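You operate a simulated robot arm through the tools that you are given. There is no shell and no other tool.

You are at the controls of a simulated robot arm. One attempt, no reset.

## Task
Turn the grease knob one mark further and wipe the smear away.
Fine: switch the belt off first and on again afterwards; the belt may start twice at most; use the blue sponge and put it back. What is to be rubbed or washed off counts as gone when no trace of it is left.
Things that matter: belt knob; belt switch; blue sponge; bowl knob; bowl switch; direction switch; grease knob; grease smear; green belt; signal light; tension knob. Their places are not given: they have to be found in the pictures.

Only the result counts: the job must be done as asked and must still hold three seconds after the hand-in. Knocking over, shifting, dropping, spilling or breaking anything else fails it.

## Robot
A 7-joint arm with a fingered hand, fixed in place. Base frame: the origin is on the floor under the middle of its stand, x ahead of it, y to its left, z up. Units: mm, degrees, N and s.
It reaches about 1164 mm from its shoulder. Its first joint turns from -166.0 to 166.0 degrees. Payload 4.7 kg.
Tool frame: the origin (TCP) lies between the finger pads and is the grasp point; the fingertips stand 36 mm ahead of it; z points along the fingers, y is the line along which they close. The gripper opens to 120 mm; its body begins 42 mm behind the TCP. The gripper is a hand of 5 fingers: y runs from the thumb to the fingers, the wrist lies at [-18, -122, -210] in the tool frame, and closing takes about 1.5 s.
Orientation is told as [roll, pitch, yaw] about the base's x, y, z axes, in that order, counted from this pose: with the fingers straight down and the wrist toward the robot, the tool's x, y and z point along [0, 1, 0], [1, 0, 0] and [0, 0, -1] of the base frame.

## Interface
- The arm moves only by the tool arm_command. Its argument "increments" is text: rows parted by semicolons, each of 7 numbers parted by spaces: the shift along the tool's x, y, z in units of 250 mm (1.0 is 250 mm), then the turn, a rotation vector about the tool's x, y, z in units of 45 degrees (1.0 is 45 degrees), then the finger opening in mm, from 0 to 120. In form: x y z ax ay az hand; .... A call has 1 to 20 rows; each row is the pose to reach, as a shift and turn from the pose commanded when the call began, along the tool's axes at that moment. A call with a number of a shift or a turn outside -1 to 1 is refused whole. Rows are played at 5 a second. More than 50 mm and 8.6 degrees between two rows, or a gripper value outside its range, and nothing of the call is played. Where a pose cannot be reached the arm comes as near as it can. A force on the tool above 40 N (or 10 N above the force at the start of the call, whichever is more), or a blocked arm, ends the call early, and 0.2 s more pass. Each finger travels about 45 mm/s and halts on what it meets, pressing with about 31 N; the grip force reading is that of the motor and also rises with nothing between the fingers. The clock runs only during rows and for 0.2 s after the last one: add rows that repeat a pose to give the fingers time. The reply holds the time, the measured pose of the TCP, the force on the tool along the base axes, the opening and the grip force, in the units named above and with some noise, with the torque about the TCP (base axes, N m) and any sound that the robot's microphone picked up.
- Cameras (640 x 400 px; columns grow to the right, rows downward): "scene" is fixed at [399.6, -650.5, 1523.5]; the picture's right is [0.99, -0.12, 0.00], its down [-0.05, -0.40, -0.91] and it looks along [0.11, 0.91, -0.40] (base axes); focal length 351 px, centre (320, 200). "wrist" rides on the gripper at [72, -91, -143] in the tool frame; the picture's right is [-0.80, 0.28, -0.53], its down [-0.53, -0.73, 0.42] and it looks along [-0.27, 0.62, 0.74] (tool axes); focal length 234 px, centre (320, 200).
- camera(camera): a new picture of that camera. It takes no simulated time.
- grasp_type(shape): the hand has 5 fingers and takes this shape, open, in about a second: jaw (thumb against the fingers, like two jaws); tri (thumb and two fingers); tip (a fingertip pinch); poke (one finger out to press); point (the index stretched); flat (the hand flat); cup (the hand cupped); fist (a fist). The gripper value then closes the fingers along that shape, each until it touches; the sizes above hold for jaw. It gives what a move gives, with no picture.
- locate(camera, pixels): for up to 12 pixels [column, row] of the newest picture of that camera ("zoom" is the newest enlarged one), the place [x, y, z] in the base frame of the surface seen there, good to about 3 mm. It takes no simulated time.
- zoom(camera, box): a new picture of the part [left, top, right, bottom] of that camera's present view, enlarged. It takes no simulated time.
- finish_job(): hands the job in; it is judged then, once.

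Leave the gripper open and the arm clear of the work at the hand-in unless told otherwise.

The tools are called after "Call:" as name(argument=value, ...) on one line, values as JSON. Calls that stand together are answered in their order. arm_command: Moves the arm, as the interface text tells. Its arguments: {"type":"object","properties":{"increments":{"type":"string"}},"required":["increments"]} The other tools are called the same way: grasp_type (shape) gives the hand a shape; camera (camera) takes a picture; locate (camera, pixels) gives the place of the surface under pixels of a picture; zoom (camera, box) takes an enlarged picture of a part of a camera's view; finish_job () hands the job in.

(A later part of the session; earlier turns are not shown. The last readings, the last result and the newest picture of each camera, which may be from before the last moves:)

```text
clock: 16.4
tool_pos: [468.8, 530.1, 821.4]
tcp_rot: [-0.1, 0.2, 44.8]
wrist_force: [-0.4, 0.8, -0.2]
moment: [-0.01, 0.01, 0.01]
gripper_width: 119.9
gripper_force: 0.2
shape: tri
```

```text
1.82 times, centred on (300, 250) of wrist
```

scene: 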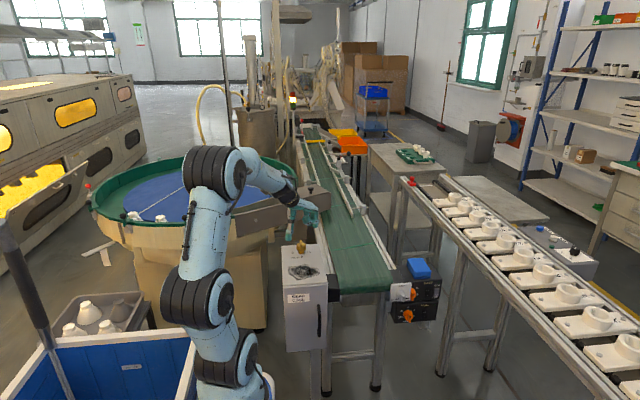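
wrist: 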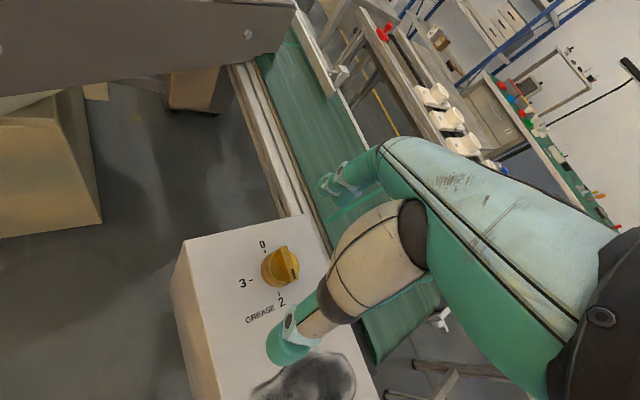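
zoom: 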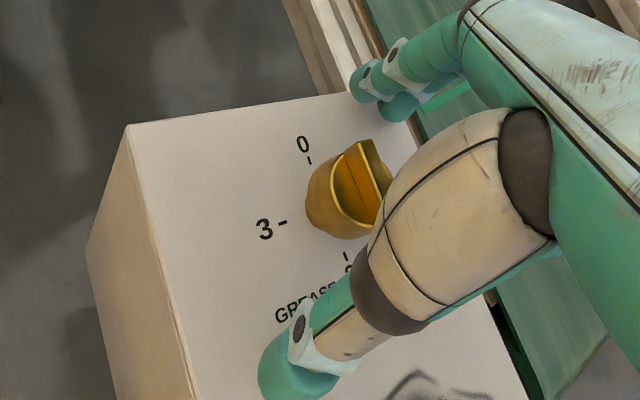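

The thumb and the two fingers straddle the knob. Closing the fingers on it while holding position.

Call:
arm_command(increments="0 0 0 0 0 0 90; 0 0 0 0 0 0 70; 0 0 0 0 0 0 50; 0 0 0 0 0 0 40; 0 0 0 0 0 0 30; 0 0 0 0 0 0 25; 0 0 0 0 0 0 25; 0 0 0 0 0 0 25; 0 0 0 0 0 0 25")

Call:
zoom(camera="scene", box=[270, 220, 340, 280])

Call:
zoom(camera="wrist", box=[220, 140, 380, 300])

```text
clock: 18.4
tool_pos: [468.3, 528.7, 820.4]
tcp_rot: [-0.4, 0.1, 44.7]
wrist_force: [-1.8, -2.2, -10.8]
moment: [-0.07, 0.11, -0.01]
gripper_width: 27.4
gripper_force: 30.7
shape: tri
```

```text
6.67 times, centred on (305, 250) of scene
```

zoom: 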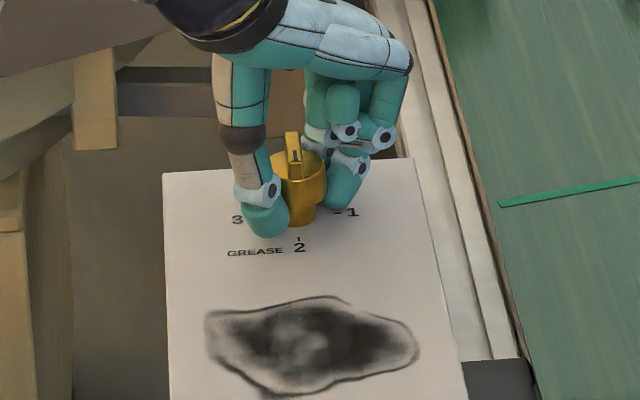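

```text
2.50 times, centred on (300, 220) of wrist
```

zoom: 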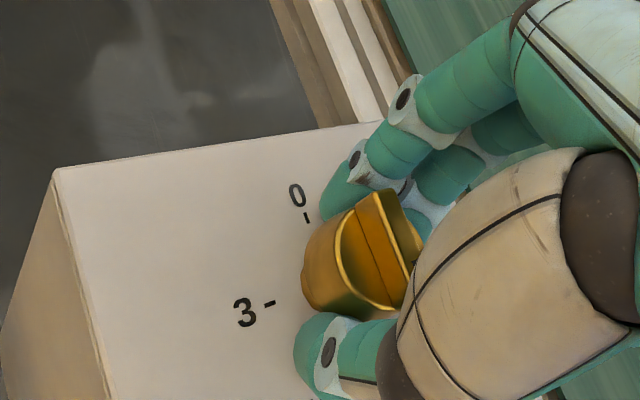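

The grip holds (27 mm, 31 N). Turning clockwise from above in small steps, the first 45°.

Call:
arm_command(increments="0 0 0 0 0 0.1 25; 0 0 0 0 0 0.2 25; 0 0 0 0 0 0.3 25; 0 0 0 0 0 0.4 25; 0 0 0 0 0 0.5 25; 0 0 0 0 0 0.6 25; 0 0 0 0 0 0.7 25; 0 0 0 0 0 0.8 25; 0 0 0 0 0 0.9 25; 0 0 0 0 0 1.0 25; 0 0 0 0 0 1.0 25")

Call:
zoom(camera="scene", box=[270, 220, 340, 280])

Call:
zoom(camera="wrist", box=[220, 140, 380, 300])

```text
clock: 20.8
tool_pos: [467.0, 528.7, 820.5]
tcp_rot: [-0.3, 0.0, -0.3]
wrist_force: [-8.9, -4.7, -23.7]
moment: [-0.1, 0.33, 0.02]
gripper_width: 26.2
gripper_force: 30.9
shape: tri
```

```text
6.67 times, centred on (305, 250) of scene
```

zoom: 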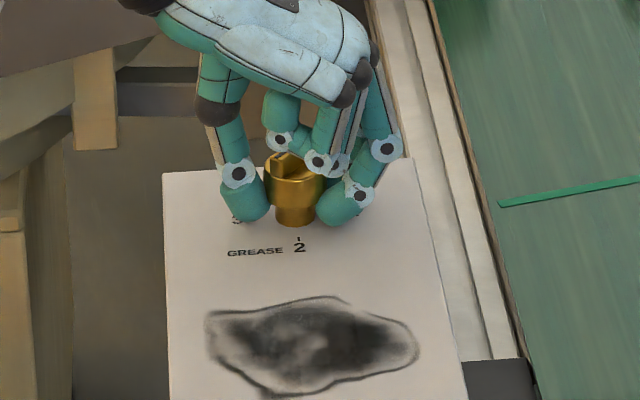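

```text
2.50 times, centred on (300, 220) of wrist
```

zoom: 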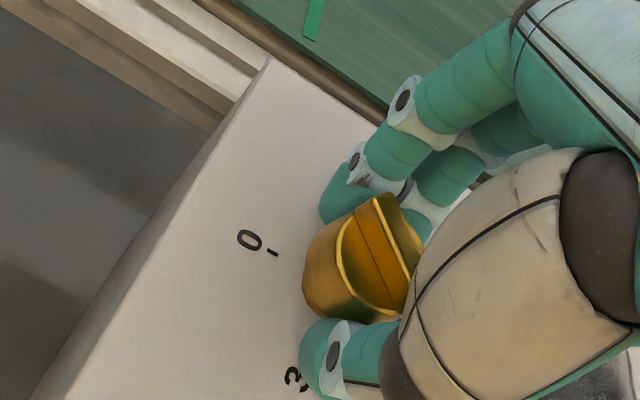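

The knob turned with the hand by 45°. Continuing the remaining 45°, easing 1 mm down since the tool is being pulled down.

Call:
arm_command(increments="0 0 0.004 0 0 0.1 25; 0 0 0.004 0 0 0.2 25; 0 0 0.004 0 0 0.3 25; 0 0 0.004 0 0 0.4 25; 0 0 0.004 0 0 0.5 25; 0 0 0.004 0 0 0.6 25; 0 0 0.004 0 0 0.7 25; 0 0 0.004 0 0 0.8 25; 0 0 0.004 0 0 0.9 25; 0 0 0.004 0 0 1.0 25; 0 0 0.004 0 0 1.0 25")

Call:
zoom(camera="scene", box=[270, 220, 340, 280])

Call:
zoom(camera="wrist", box=[220, 140, 380, 300])

```text
clock: 23.2
tool_pos: [467.1, 529.5, 819.9]
tcp_rot: [-0.1, -0.2, -45.2]
wrist_force: [-13.3, 6.5, -15.5]
moment: [0.28, 0.41, 0.02]
gripper_width: 26.1
gripper_force: 30.8
shape: tri
```

```text
6.67 times, centred on (305, 250) of scene
```

zoom: 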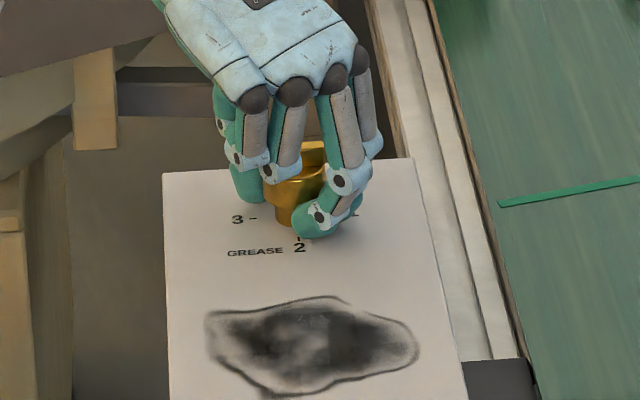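

```text
2.50 times, centred on (300, 220) of wrist
```

zoom: 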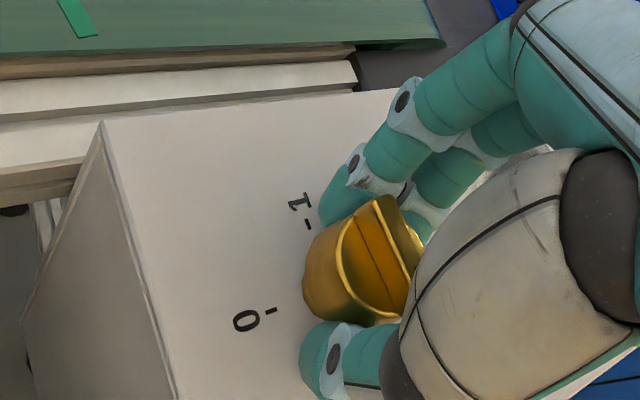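

The knob has followed the full quarter turn. Opening the fingers, then rising straight up.

Call:
arm_command(increments="0 0 0 0 0 0 60; 0 0 0 0 0 0 100; 0 0 0 0 0 0 120; 0 0 0 0 0 0 120; 0 0 0 0 0 0 120; 0 0 0 0 0 0 120; 0 0 0 0 0 0 120; 0 0 0 0 0 0 120; 0 0 0 0 0 0 120")

Call:
arm_command(increments="0 0 -0.05 0 0 0 120; 0 0 -0.15 0 0 0 120; 0 0 -0.3 0 0 0 120; 0 0 -0.48 0 0 0 120; 0 0 -0.66 0 0 0 120; 0 0 -0.84 0 0 0 120; 0 0 -1.0 0 0 0 120")

Call:
zoom(camera="scene", box=[280, 232, 330, 282])

Call:
camera(camera="wrist")

Call:
camera(camera="scene")

```text
clock: 25.2
tool_pos: [467.3, 527.6, 820.2]
tcp_rot: [-0.1, -0.2, -45.2]
wrist_force: [0.3, 0.8, 0.9]
moment: [-0.01, 0.01, 0.02]
gripper_width: 119.4
gripper_force: 0.0
shape: tri
```

```text
clock: 26.8
tool_pos: [466.3, 529.8, 1069.2]
tcp_rot: [-0.2, -0.2, -45.2]
wrist_force: [0.4, -0.1, -0.9]
moment: [-0.03, 0.0, -0.01]
gripper_width: 119.5
gripper_force: 0.1
shape: tri
```

```text
8.00 times, centred on (305, 257) of scene
```

zoom: 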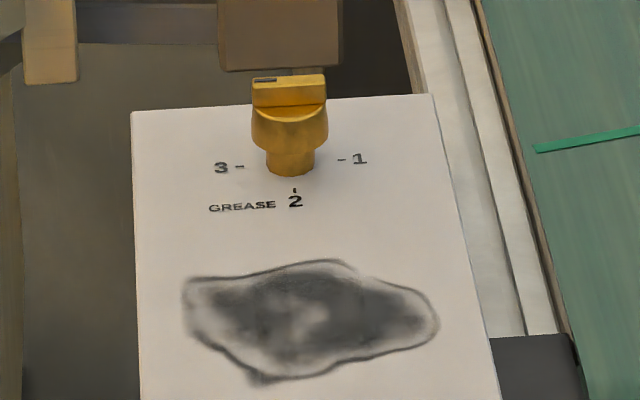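

```text
taken
```

wrist: 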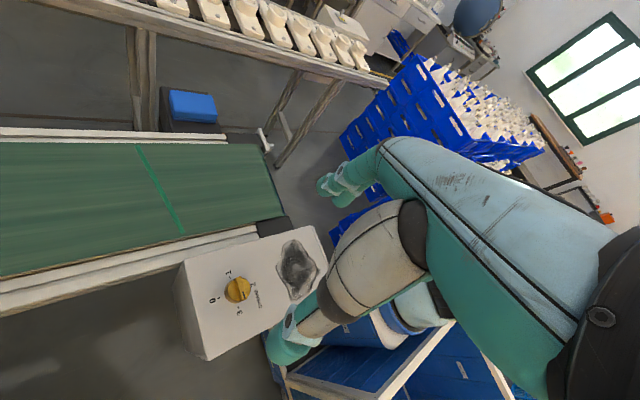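

```text
taken
```

scene: 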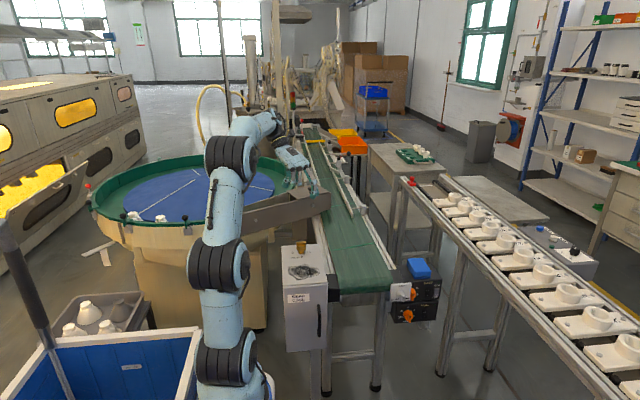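

The knob's mark is now on the left, at 3. I'll confirm its angle in the wrist zoom.

Call:
zoom(camera="wrist", box=[200, 260, 280, 320])

Call:
zoom(camera="wrist", box=[150, 70, 240, 140])

```text
6.67 times, centred on (240, 290) of wrist
```

zoom: 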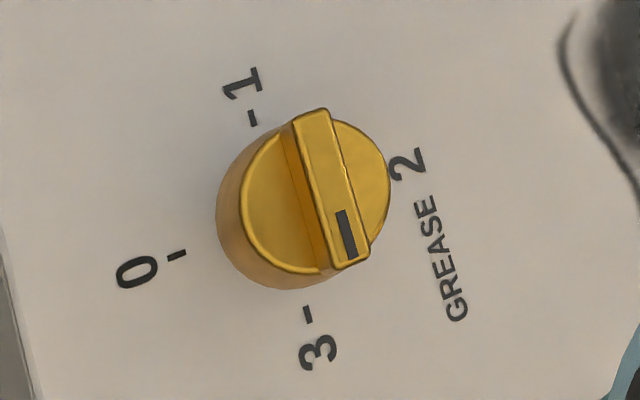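

```text
5.71 times, centred on (195, 105) of wrist
```

zoom: 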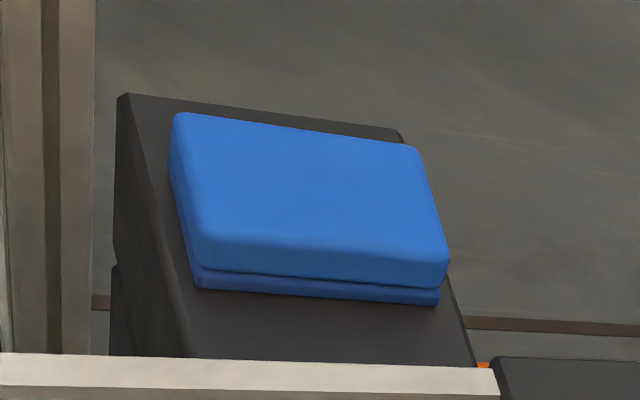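

Knob is at 3. Next, the sponge: set the jaw shape, then travel towards it, yawing back to 0°.

Call:
grasp_type(shape="jaw")

Call:
arm_command(increments="0.064 0.106 0.035 0 0 -0.125 120; 0.127 0.212 0.07 0 0 -0.25 120; 0.191 0.318 0.105 0 0 -0.375 120; 0.255 0.425 0.14 0 0 -0.5 120; 0.318 0.531 0.175 0 0 -0.625 120; 0.382 0.637 0.21 0 0 -0.75 120; 0.445 0.743 0.245 0 0 -0.875 120; 0.509 0.849 0.28 0 0 -1.0 120")

Call:
camera(camera="scene")

Call:
camera(camera="wrist")

Call:
zoom(camera="scene", box=[330, 150, 420, 230])

```text
clock: 27.7
tool_pos: [466.6, 530.3, 1069.7]
tcp_rot: [-0.1, -0.2, -45.3]
wrist_force: [0.1, 0.2, 0.8]
moment: [0.02, -0.03, 0.03]
gripper_width: 119.8
gripper_force: 0.1
shape: jaw
```

```text
clock: 29.5
tool_pos: [707.0, 468.0, 1001.1]
tcp_rot: [-0.1, -0.1, -0.1]
wrist_force: [-0.7, -0.8, 0.4]
moment: [-0.05, -0.02, -0.02]
gripper_width: 119.7
gripper_force: 0.0
shape: jaw
```

```text
taken
```

scene: 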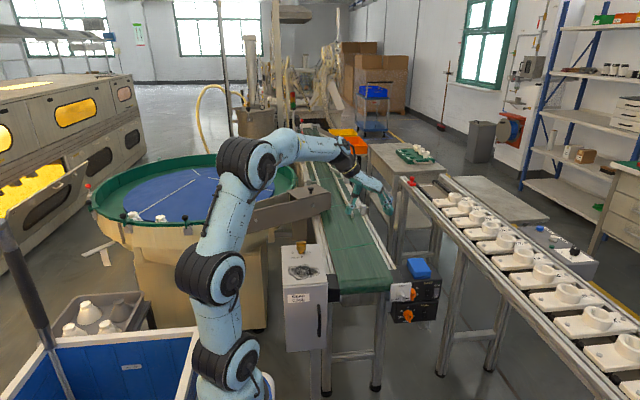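

```text
taken
```

wrist: 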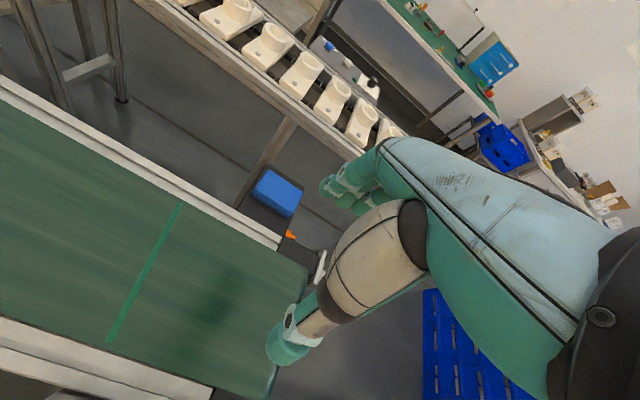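

```text
5.00 times, centred on (375, 190) of scene
```

zoom: 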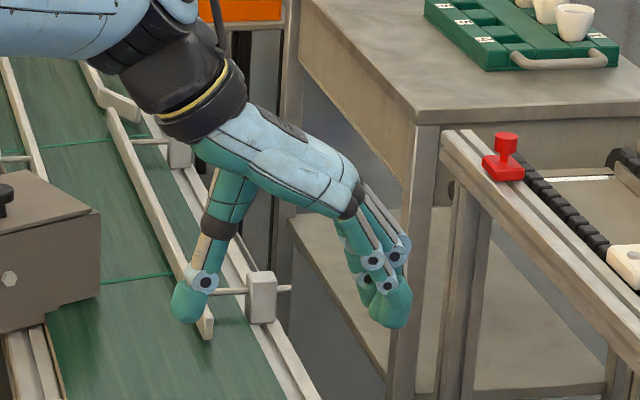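

Measuring where the thumb and the four fingertips are in the jaw shape.

Call:
locate(camera="zoom", pixels=[[185, 305], [205, 300], [395, 315], [385, 300], [372, 285], [362, 290], [368, 260], [400, 255], [390, 325], [190, 320], [230, 200], [350, 205]])

Call:
locate(camera="wrist", pixels=[[325, 188], [340, 180], [360, 205], [345, 190], [375, 195], [280, 350], [290, 335], [350, 170], [275, 190], [260, 200], [295, 190], [285, 215]])

Call:
zoom(camera="wrist", box=[240, 150, 400, 250])

```text
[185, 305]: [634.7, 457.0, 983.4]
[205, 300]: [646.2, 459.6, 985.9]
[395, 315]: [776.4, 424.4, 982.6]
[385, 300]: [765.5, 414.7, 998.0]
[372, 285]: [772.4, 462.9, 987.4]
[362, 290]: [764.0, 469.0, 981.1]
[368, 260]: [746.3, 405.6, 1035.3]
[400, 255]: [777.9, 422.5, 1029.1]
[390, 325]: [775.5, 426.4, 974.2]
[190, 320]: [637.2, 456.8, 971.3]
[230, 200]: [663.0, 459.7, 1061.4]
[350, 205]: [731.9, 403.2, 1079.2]
```

```text
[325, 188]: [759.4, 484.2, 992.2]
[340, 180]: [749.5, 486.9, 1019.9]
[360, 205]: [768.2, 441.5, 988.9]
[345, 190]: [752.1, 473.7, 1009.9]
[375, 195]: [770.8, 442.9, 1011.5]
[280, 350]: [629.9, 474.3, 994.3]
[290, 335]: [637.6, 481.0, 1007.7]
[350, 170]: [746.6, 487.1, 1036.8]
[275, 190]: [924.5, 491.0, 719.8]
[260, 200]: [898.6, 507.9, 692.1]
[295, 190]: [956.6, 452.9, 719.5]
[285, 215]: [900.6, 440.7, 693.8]
```

```text
4.00 times, centred on (320, 200) of wrist
```

zoom: 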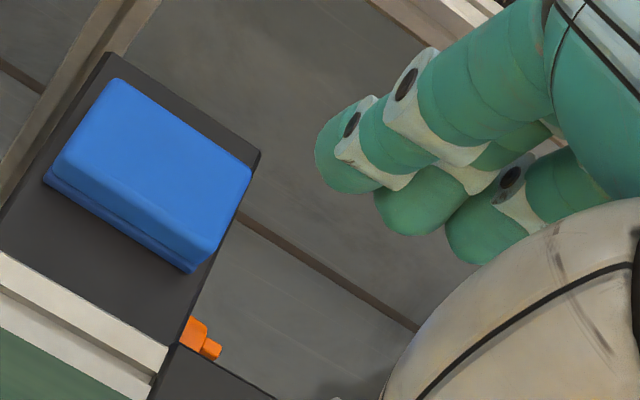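

The thumb lies at tool x≈0 and fingers from +20 to −55. I'll check the rail next to the sponge for thumb clearance.

Call:
locate(camera="zoom", pixels=[[80, 295], [60, 310], [140, 335], [165, 355], [100, 260], [110, 85], [245, 170], [200, 250], [60, 165], [60, 200], [190, 290], [175, 375]])

```text
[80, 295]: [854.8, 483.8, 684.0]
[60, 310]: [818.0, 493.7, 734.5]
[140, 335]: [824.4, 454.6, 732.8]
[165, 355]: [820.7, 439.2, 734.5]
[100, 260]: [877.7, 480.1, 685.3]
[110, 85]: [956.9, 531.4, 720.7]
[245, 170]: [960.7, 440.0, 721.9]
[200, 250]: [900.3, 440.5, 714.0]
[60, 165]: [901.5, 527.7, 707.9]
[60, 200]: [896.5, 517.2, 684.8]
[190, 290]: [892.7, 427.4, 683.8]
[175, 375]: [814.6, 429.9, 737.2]
```

Rail edge at x≈828; with 90 mm opening the thumb passes at ≥860. Moving above the sponge to (932, 482, 860), opening 90.

Call:
arm_command(increments="0.008 0.129 0.081 0 0 0 110; 0.016 0.258 0.161 0 0 0 100; 0.024 0.387 0.242 0 0 0 90; 0.032 0.515 0.322 0 0 0 90; 0.04 0.644 0.403 0 0 0 90; 0.048 0.773 0.483 0 0 0 90; 0.056 0.902 0.564 0 0 0 90; 0.056 0.902 0.564 0 0 0 90")

Call:
zoom(camera="scene", box=[370, 200, 470, 300])

Call:
zoom(camera="wrist", box=[180, 140, 400, 380])

```text
clock: 31.3
tool_pos: [934.1, 480.2, 860.6]
tcp_rot: [-0.2, -0.1, -0.2]
wrist_force: [-1.3, -0.1, 0.4]
moment: [0.0, -0.02, -0.01]
gripper_width: 90.4
gripper_force: 0.0
shape: jaw
```

```text
4.00 times, centred on (420, 250) of scene
```

zoom: 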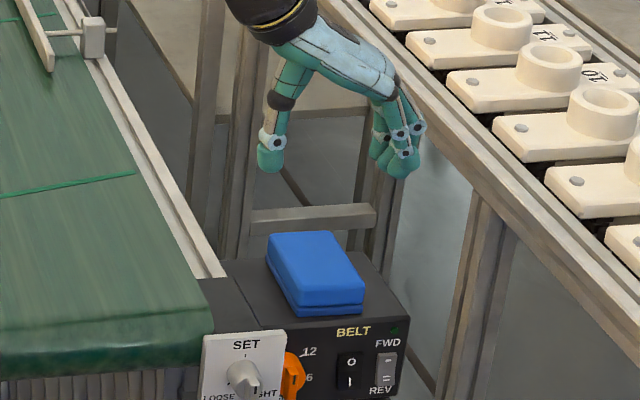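

```text
1.67 times, centred on (290, 260) of wrist
```

zoom: 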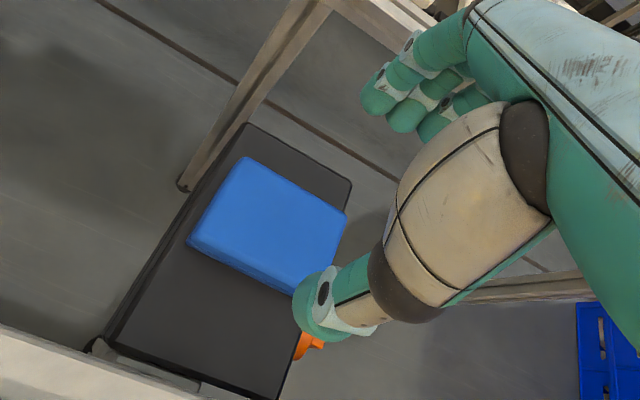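

Rechecking the sponge's position from this closer view.

Call:
locate(camera="zoom", pixels=[[248, 165], [340, 212], [290, 275], [200, 225], [270, 215], [240, 262], [340, 190], [300, 320], [250, 128], [345, 185], [150, 300], [190, 255]])

```text
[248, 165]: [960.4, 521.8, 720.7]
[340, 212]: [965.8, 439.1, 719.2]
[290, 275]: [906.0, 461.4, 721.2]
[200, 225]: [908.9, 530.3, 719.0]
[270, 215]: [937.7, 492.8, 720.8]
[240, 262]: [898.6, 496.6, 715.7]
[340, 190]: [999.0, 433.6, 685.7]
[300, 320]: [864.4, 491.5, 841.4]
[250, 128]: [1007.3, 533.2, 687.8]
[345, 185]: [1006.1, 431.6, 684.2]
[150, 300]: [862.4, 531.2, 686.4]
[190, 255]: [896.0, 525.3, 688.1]
```

Sponge centre ≈ (933, 479). Descending around it to TCP z≈728, shifting +6 mm in y, still open 90.

Call:
arm_command(increments="0.024 0 0.13 0 0 0 90; 0.024 0 0.26 0 0 0 90; 0.024 0 0.36 0 0 0 90; 0.024 0 0.43 0 0 0 90; 0.024 0 0.49 0 0 0 90; 0.024 0 0.53 0 0 0 90; 0.024 0 0.53 0 0 0 90")

Call:
zoom(camera="scene", box=[380, 235, 460, 305])

Call:
zoom(camera="wrist", box=[180, 140, 400, 380])

```text
clock: 32.9
tool_pos: [935.2, 485.4, 728.0]
tcp_rot: [-0.2, -0.1, -0.2]
wrist_force: [1.1, 0.2, -0.5]
moment: [-0.01, 0.01, 0.01]
gripper_width: 90.2
gripper_force: 0.0
shape: jaw
```

```text
5.71 times, centred on (420, 270) of scene
```

zoom: 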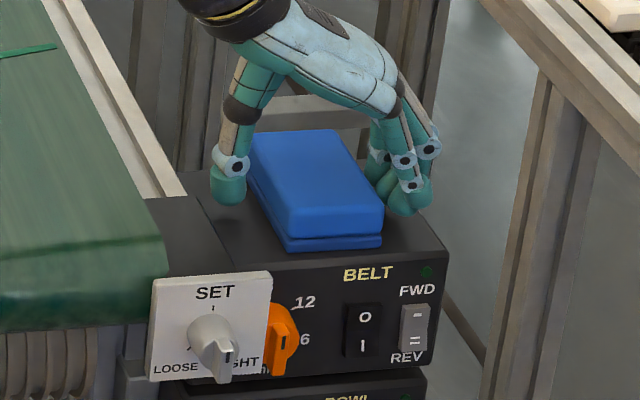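

```text
1.67 times, centred on (290, 260) of wrist
```

zoom: 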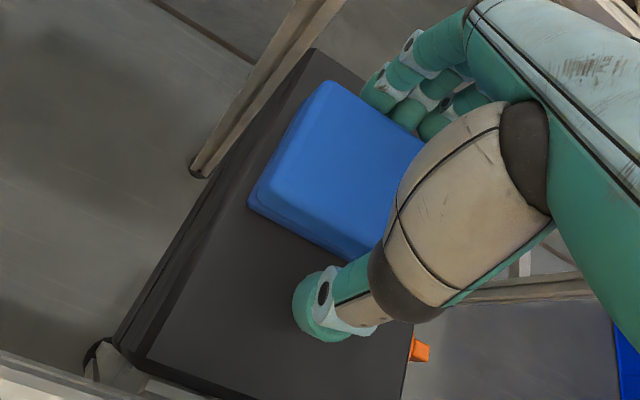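

The sponge is between thumb and fingers. Closing slowly.

Call:
arm_command(increments="0 0 0 0 0 0 80; 0 0 0 0 0 0 70; 0 0 0 0 0 0 62; 0 0 0 0 0 0 55; 0 0 0 0 0 0 48; 0 0 0 0 0 0 45; 0 0 0 0 0 0 45; 0 0 0 0 0 0 45")

Call:
zoom(camera="scene", box=[380, 235, 460, 305])

Call:
zoom(camera="wrist", box=[180, 140, 400, 380])

```text
clock: 34.7
tool_pos: [933.8, 483.8, 728.2]
tcp_rot: [-0.1, -0.1, -0.2]
wrist_force: [-0.1, -0.6, 0.2]
moment: [0.01, 0.0, 0.04]
gripper_width: 61.4
gripper_force: 30.9
shape: jaw
```

```text
5.71 times, centred on (420, 270) of scene
```

zoom: 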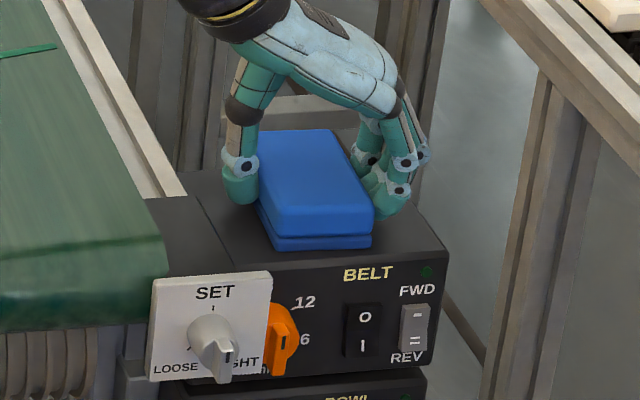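

```text
1.67 times, centred on (290, 260) of wrist
```

zoom: 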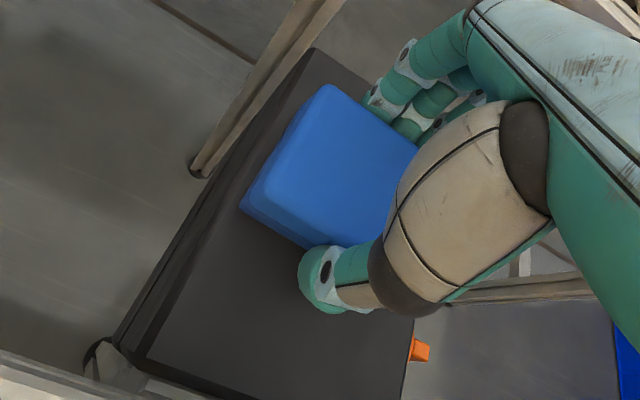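

Gripped at 61 mm, 31 N. I'll note the sponge's exact place now, then lift it.

Call:
zoom(camera="scene", box=[395, 250, 445, 300])

Call:
locate(camera="zoom", pixels=[[265, 225], [390, 222], [265, 175], [388, 165], [325, 200], [240, 150], [325, 220], [300, 140]])

Call:
arm_command(increments="0 0 -0.04 0 0 0 45; 0 0 -0.1 0 0 0 45; 0 0 -0.2 0 0 0 45; 0 0 -0.35 0 0 0 45; 0 0 -0.5 0 0 0 45; 0 0 -0.65 0 0 0 45")

Call:
zoom(camera="scene", box=[370, 200, 470, 300])

Call:
zoom(camera="wrist", box=[180, 140, 400, 380])

```text
8.00 times, centred on (420, 275) of scene
```

zoom: 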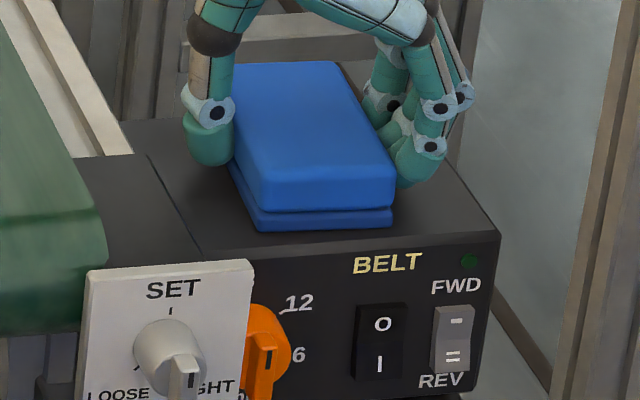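

```text
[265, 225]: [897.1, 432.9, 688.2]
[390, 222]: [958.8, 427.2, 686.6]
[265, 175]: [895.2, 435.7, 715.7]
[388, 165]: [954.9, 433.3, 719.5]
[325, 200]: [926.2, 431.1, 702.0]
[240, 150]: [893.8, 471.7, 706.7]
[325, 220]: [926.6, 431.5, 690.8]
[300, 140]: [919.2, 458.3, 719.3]
```

```text
clock: 36.1
tool_pos: [932.0, 487.3, 891.2]
tcp_rot: [-0.3, 0.0, -0.2]
wrist_force: [0.0, 0.9, -0.7]
moment: [0.02, 0.0, -0.01]
gripper_width: 61.6
gripper_force: 30.7
shape: jaw
```

```text
4.00 times, centred on (420, 250) of scene
```

zoom: 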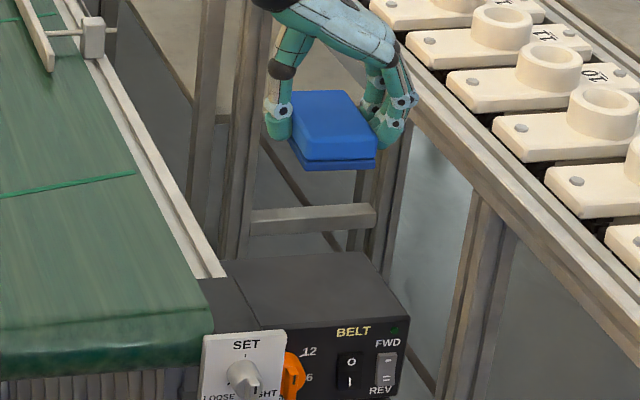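

```text
1.67 times, centred on (290, 260) of wrist
```

zoom: 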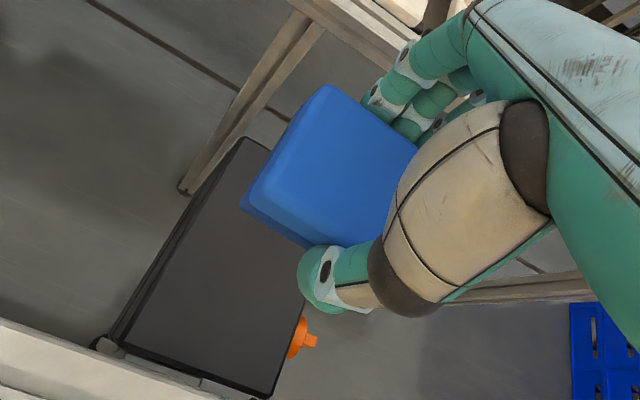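

The sponge hangs firmly; in the grip it sits about 6 mm to −x of its first place (I'll correct that when putting it back). Carrying it toward the gear case.

Call:
arm_command(increments="-0.027 -0.153 -0.02 0 0 0 45; -0.053 -0.307 -0.04 0 0 0 45; -0.08 -0.46 -0.05 0 0 0 45; -0.107 -0.613 -0.05 0 0 0 45; -0.133 -0.767 -0.05 0 0 0 45; -0.16 -0.92 -0.05 0 0 0 45")

Call:
arm_command(increments="-0.027 -0.153 0 0 0 0 45; -0.053 -0.307 0 0 0 0 45; -0.08 -0.46 0 0 0 0 45; -0.107 -0.613 0 0 0 0 45; -0.133 -0.767 0 0 0 0 45; -0.16 -0.916 0 0 0 0 45; -0.16 -0.916 0 0 0 0 45")

Call:
camera(camera="scene")

Call:
zoom(camera="scene", box=[260, 200, 360, 290])

Call:
zoom(camera="wrist", box=[180, 140, 400, 380])

```text
clock: 37.5
tool_pos: [701.5, 447.9, 900.6]
tcp_rot: [-0.3, -0.1, -0.2]
wrist_force: [-0.1, 0.2, -1.9]
moment: [0.01, 0.01, 0.01]
gripper_width: 61.7
gripper_force: 31.2
shape: jaw
```

```text
clock: 39.1
tool_pos: [473.0, 409.2, 900.8]
tcp_rot: [-0.2, -0.1, -0.2]
wrist_force: [0.0, -0.4, 0.3]
moment: [0.02, 0.04, 0.0]
gripper_width: 61.8
gripper_force: 31.3
shape: jaw
```

```text
taken
```

scene: 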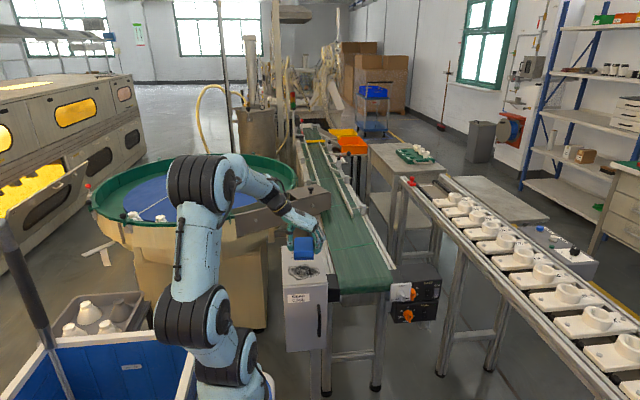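

```text
4.44 times, centred on (310, 245) of scene
```

zoom: 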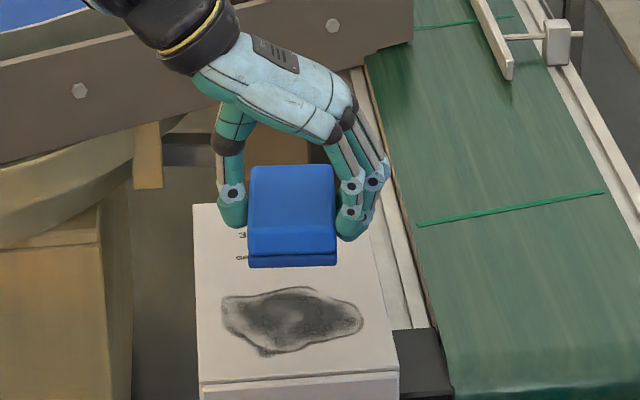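

```text
1.67 times, centred on (290, 260) of wrist
```

zoom: 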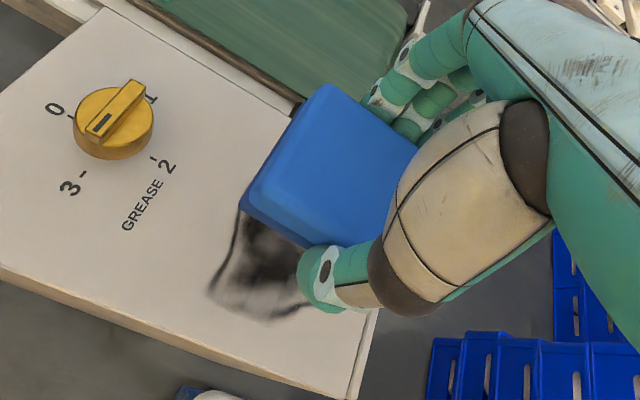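

Checking the heights of the belt frame beside the case before wiping.

Call:
locate(camera="zoom", pixels=[[385, 260], [400, 300], [415, 350], [430, 380], [372, 200], [395, 360], [385, 370], [300, 375], [205, 375], [222, 310], [362, 315], [268, 353]])

Call:
locate(camera="scene", pixels=[[305, 240], [303, 255], [297, 262], [313, 262], [305, 270], [290, 250], [318, 250]])

```text
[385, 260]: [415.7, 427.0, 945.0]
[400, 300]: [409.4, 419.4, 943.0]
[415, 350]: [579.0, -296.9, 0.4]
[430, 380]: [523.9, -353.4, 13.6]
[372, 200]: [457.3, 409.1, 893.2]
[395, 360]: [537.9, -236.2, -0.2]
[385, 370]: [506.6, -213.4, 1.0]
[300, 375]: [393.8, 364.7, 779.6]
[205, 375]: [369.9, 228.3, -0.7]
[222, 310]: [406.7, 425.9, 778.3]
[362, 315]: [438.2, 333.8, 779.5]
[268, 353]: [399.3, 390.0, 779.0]
```

```text
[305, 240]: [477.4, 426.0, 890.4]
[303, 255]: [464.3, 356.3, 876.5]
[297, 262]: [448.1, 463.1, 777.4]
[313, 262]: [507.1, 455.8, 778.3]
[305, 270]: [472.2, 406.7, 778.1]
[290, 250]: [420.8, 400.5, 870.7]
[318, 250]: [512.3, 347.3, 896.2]
```

Call:
locate(camera="scene", pixels=[[324.6, 258.5], [328, 267.5], [331.4, 278.8], [334.7, 285.5], [322, 240], [327, 250], [289, 268], [291, 262], [303, 280], [325, 272]])

```text
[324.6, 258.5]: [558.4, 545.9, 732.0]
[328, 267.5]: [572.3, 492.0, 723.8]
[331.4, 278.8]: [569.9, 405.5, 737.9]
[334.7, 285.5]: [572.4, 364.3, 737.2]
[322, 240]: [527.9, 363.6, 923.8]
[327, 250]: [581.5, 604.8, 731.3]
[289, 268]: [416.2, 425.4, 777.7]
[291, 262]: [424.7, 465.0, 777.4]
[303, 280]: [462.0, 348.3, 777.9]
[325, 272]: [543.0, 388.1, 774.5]
```

The rail next to the case is at z≤738, so it's clear. Lowering the sponge over the smear to just above contact.

Call:
arm_command(increments="-0.008 0 0.1 0 0 0 45; -0.012 0 0.2 0 0 0 45; -0.012 0 0.26 0 0 0 45; -0.012 0 0.29 0 0 0 45; -0.012 0 0.3 0 0 0 45; -0.012 0 0.308 0 0 0 45")

Call:
zoom(camera="scene", box=[270, 220, 350, 290])

```text
clock: 40.5
tool_pos: [473.5, 404.5, 824.4]
tcp_rot: [-0.3, -0.1, -0.1]
wrist_force: [-0.4, -0.6, 1.7]
moment: [0.03, 0.0, 0.01]
gripper_width: 61.4
gripper_force: 31.2
shape: jaw
```

```text
5.71 times, centred on (310, 255) of scene
```

zoom: 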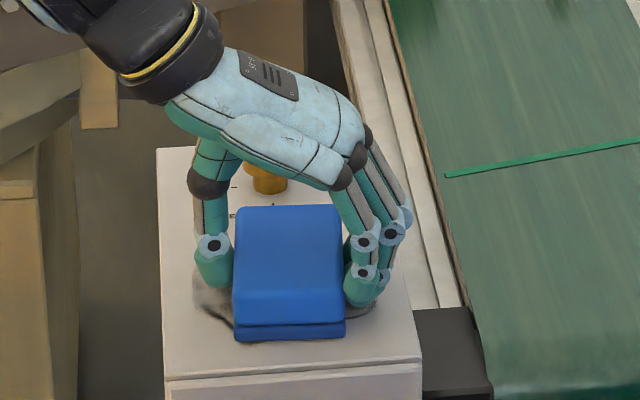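

Almost touching (1.7 N). Pressing 3 mm lower and reading the force.

Call:
arm_command(increments="0 0 0.004 0 0 0 45; 0 0 0.008 0 0 0 45; 0 0 0.012 0 0 0 45; 0 0 0.012 0 0 0 45")

```text
clock: 41.5
tool_pos: [472.4, 404.7, 822.6]
tcp_rot: [-0.1, -0.1, -0.2]
wrist_force: [-0.5, -1.0, 6.6]
moment: [-0.04, 0.19, 0.03]
gripper_width: 61.7
gripper_force: 30.9
shape: jaw
```

Contact force 6.6 N. Wiping with strokes along x (±29 mm), then shifted ±7 mm in y.

Call:
arm_command(increments="0 -0.056 0.005 0 0 0 45; 0 -0.112 0.006 0 0 0 45; 0 -0.056 0.006 0 0 0 45; 0 0 0.006 0 0 0 45; 0 0.06 0.006 0 0 0 45; 0 0.12 0.006 0 0 0 45; 0 0.06 0.006 0 0 0 45; 0 0 0.006 0 0 0 45; 0 -0.056 0.006 0 0 0 45; 0 -0.112 0.006 0 0 0 45; 0.03 -0.112 0.006 0 0 0 45; 0.03 -0.056 0.006 0 0 0 45; 0.03 0 0.006 0 0 0 45; 0.03 0.06 0.006 0 0 0 45; 0.03 0.12 0.006 0 0 0 45; -0.03 0.12 0.006 0 0 0 45; -0.03 0.06 0.006 0 0 0 45; -0.03 0 0.006 0 0 0 45; -0.03 -0.056 0.006 0 0 0 45; -0.03 -0.112 0.006 0 0 0 45")

Call:
zoom(camera="scene", box=[270, 220, 350, 290])

Call:
zoom(camera="wrist", box=[180, 140, 400, 380])

```text
clock: 45.7
tool_pos: [445.8, 396.8, 821.9]
tcp_rot: [-0.1, -0.1, -0.2]
wrist_force: [6.9, -0.5, 9.5]
moment: [-0.04, -0.21, 0.0]
gripper_width: 62.5
gripper_force: 30.5
shape: jaw
```

```text
5.71 times, centred on (310, 255) of scene
```

zoom: 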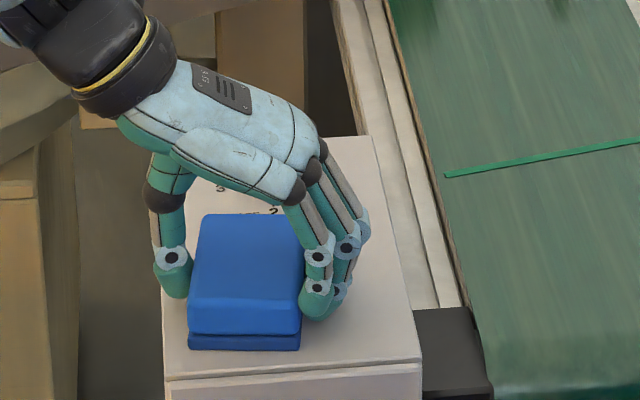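

```text
1.67 times, centred on (290, 260) of wrist
```

zoom: 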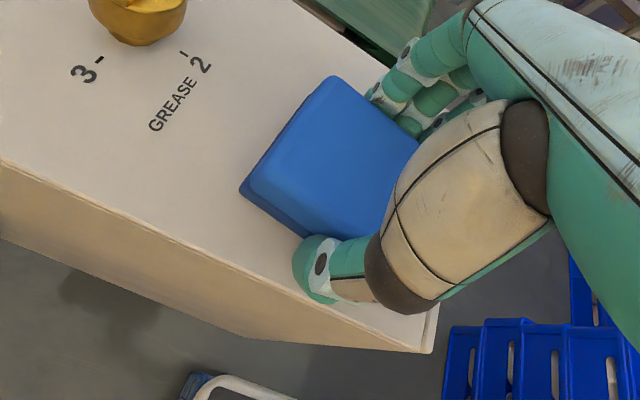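

Visible areas look clean. One more round of strokes over the full width for safety, then lift and inspect.

Call:
arm_command(increments="0 -0.02 0 0 0 0 45; -0.02 0.06 0 0 0 0 45; -0.02 0.12 0 0 0 0 45; -0.02 0.18 0 0 0 0 45; -0.02 0.25 0 0 0 0 45; 0.03 0.25 0 0 0 0 45; 0.03 0.18 0 0 0 0 45; 0.03 0.12 0 0 0 0 45; 0.03 0.06 0 0 0 0 45; 0.03 0 0 0 0 0 45; 0.03 -0.02 0 0 0 0 45; 0.07 -0.02 0 0 0 0 45; 0.07 0.06 0 0 0 0 45; 0.07 0.12 0 0 0 0 45; 0.07 0.18 0 0 0 0 45; 0.07 0.25 0 0 0 0 45; 0.03 0.18 0 0 0 0 45; 0.03 0.12 0 0 0 0 45; 0.03 0.12 -0.05 0 0 0 45; 0.03 0.12 -0.2 0 0 0 45")

Call:
zoom(camera="scene", box=[270, 220, 350, 290])

Call:
zoom(camera="wrist", box=[180, 140, 400, 380])

```text
clock: 49.9
tool_pos: [475.5, 404.1, 871.4]
tcp_rot: [-0.3, -0.1, -0.2]
wrist_force: [0.3, -1.1, -0.6]
moment: [0.0, 0.0, -0.02]
gripper_width: 62.1
gripper_force: 31.4
shape: jaw
```

```text
5.71 times, centred on (310, 255) of scene
```

zoom: 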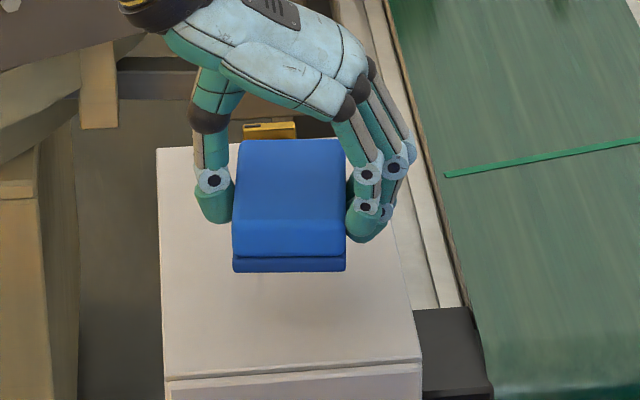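

```text
1.67 times, centred on (290, 260) of wrist
```

zoom: 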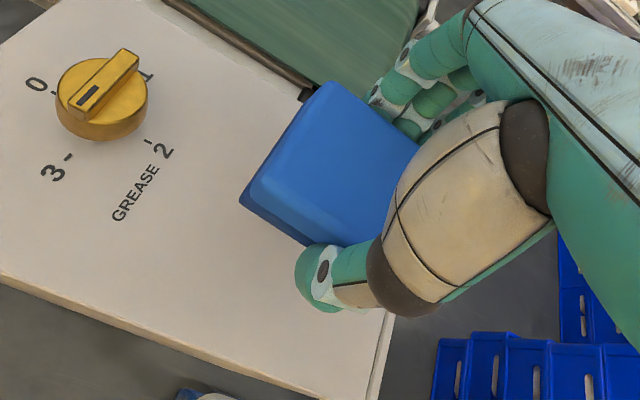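

The smear seems gone. I'll lift and move aside to see the full case top unobstructed.

Call:
arm_command(increments="0 0 -0.1 0 0 0 45; 0.03 0.12 -0.14 0 0 0 45; 0.06 0.27 -0.14 0 0 0 45; 0.09 0.43 -0.14 0 0 0 45; 0.12 0.6 -0.14 0 0 0 45; 0.14 0.76 -0.14 0 0 0 45; 0.16 0.92 -0.14 0 0 0 45; 0.16 0.92 -0.14 0 0 0 45")

Call:
zoom(camera="scene", box=[282, 240, 332, 285])

Call:
camera(camera="scene")

```text
clock: 51.7
tool_pos: [705.6, 444.4, 904.9]
tcp_rot: [-0.2, -0.2, -0.2]
wrist_force: [0.8, 0.6, -0.4]
moment: [0.03, -0.03, -0.01]
gripper_width: 62.0
gripper_force: 31.1
shape: jaw
```

```text
8.89 times, centred on (307, 262) of scene
```

zoom: 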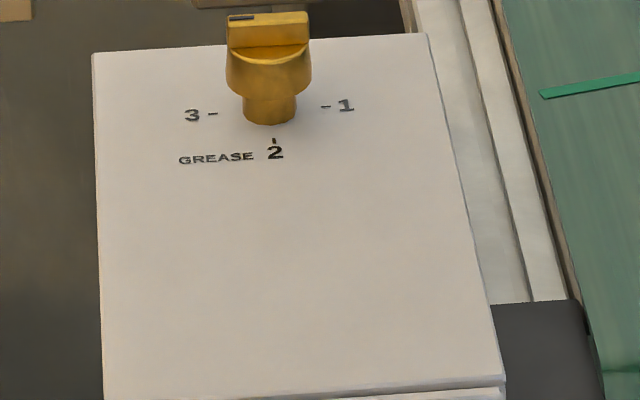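

```text
taken
```

scene: 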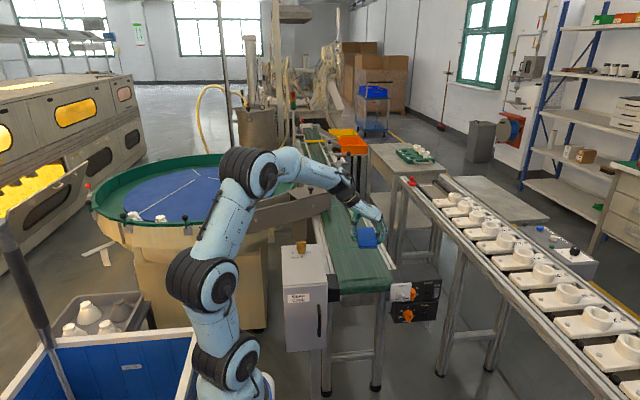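

The case top appears spotless. A closer look for faint traces, and a check of how the sponge sits in the hand.

Call:
zoom(camera="scene", box=[288, 258, 328, 283])

Call:
zoom(camera="scene", box=[330, 195, 410, 255])

Call:
locate(camera="zoom", pixels=[[270, 300], [360, 300], [275, 275], [355, 275], [315, 290], [320, 260], [300, 225], [285, 315], [370, 315], [340, 315]])

```text
16.00 times, centred on (308, 270) of scene
```

zoom: 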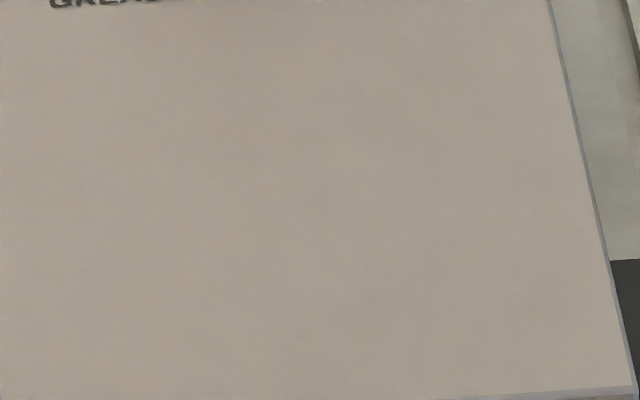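

```text
6.67 times, centred on (370, 225) of scene
```

zoom: 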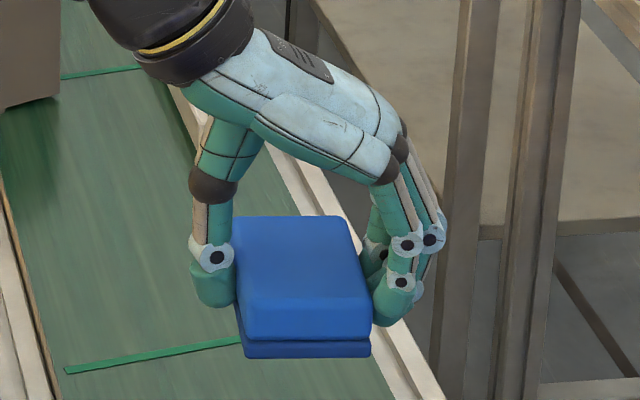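

```text
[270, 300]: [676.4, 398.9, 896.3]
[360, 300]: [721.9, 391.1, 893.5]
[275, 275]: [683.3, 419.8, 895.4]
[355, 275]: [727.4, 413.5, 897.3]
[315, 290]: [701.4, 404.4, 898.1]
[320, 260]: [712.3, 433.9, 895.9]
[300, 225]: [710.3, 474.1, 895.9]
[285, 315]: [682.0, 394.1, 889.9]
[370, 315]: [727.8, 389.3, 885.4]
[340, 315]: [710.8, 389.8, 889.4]
```

No trace remains. Carrying the sponge back above its place: TCP to about (940, 485, 890).

Call:
arm_command(increments="0.027 0.156 0.01 0 0 0 45; 0.055 0.312 0.02 0 0 0 45; 0.082 0.468 0.03 0 0 0 45; 0.109 0.624 0.04 0 0 0 45; 0.137 0.78 0.05 0 0 0 45; 0.164 0.936 0.06 0 0 0 45; 0.164 0.936 0.06 0 0 0 45")

Call:
zoom(camera="scene", box=[370, 200, 470, 300])

Call:
locate(camera="zoom", pixels=[[300, 165], [370, 165], [295, 140], [330, 130], [340, 165], [320, 100], [260, 280], [300, 270], [340, 280], [385, 300]])

```text
clock: 53.3
tool_pos: [939.5, 484.4, 890.3]
tcp_rot: [-0.2, -0.1, -0.3]
wrist_force: [0.6, -0.1, -1.1]
moment: [0.01, -0.01, -0.01]
gripper_width: 61.9
gripper_force: 30.4
shape: jaw
```

```text
4.00 times, centred on (420, 250) of scene
```

zoom: 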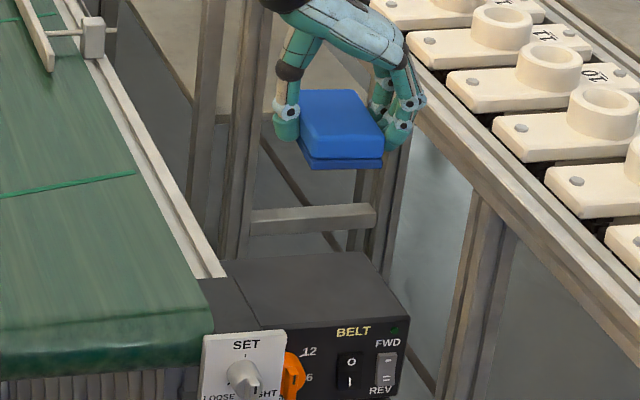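

```text
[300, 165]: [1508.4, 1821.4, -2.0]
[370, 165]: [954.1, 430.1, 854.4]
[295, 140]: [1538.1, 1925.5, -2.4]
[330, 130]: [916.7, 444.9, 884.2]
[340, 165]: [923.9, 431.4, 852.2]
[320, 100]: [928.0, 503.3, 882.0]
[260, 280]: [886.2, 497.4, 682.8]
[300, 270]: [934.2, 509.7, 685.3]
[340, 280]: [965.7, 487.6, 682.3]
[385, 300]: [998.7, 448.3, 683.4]
```

The sponge's front face is at y≈430 as before. Lowering it onto the box top, with small steps at the end.

Call:
arm_command(increments="0 0 0.15 0 0 0 45; 0 0 0.3 0 0 0 45; 0 0 0.43 0 0 0 45; 0 0 0.53 0 0 0 45; 0 0 0.59 0 0 0 45; 0 0 0.62 0 0 0 45; 0 0 0.636 0 0 0 45; 0 0 0.642 0 0 0 45; 0 0 0.646 0 0 0 45; 0 0 0.646 0 0 0 45")

Call:
zoom(camera="scene", box=[395, 250, 445, 300])

Call:
locate(camera="zoom", pixels=[[278, 225], [400, 222], [340, 222], [340, 200], [300, 140]])

```text
clock: 55.5
tool_pos: [940.9, 483.4, 729.7]
tcp_rot: [-0.2, -0.1, -0.3]
wrist_force: [0.2, -0.1, -0.1]
moment: [-0.01, 0.03, 0.0]
gripper_width: 61.9
gripper_force: 30.8
shape: jaw
```

```text
8.00 times, centred on (420, 275) of scene
```

zoom: 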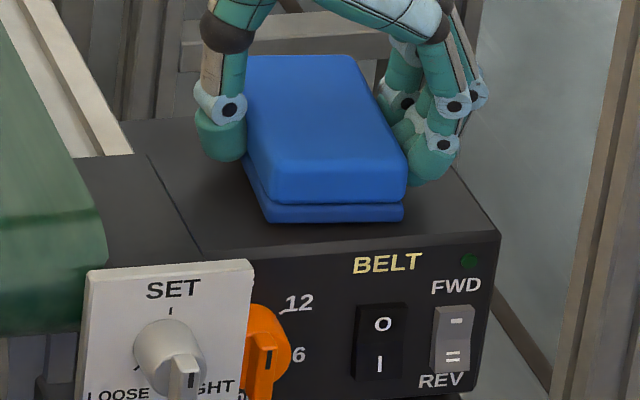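

```text
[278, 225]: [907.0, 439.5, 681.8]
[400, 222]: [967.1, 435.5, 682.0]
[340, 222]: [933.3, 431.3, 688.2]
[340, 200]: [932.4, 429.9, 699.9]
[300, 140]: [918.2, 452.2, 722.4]
```

Not yet touching; lowering a few more millimetres until I feel contact.

Call:
arm_command(increments="0 0 0.004 0 0 0 45; 0 0 0.008 0 0 0 45; 0 0 0.012 0 0 0 45; 0 0 0.012 0 0 0 45")

Call:
zoom(camera="scene", box=[395, 250, 445, 300])

```text
clock: 56.5
tool_pos: [940.9, 485.0, 727.3]
tcp_rot: [-0.2, -0.1, 0.0]
wrist_force: [0.4, -0.5, -0.2]
moment: [0.01, 0.0, 0.01]
gripper_width: 62.0
gripper_force: 31.3
shape: jaw
```

```text
8.00 times, centred on (420, 275) of scene
```

zoom: 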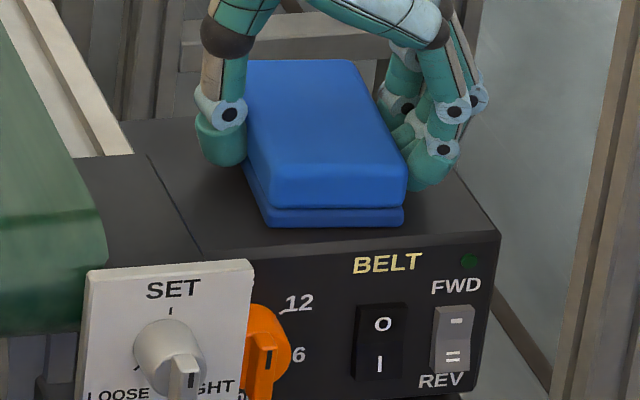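

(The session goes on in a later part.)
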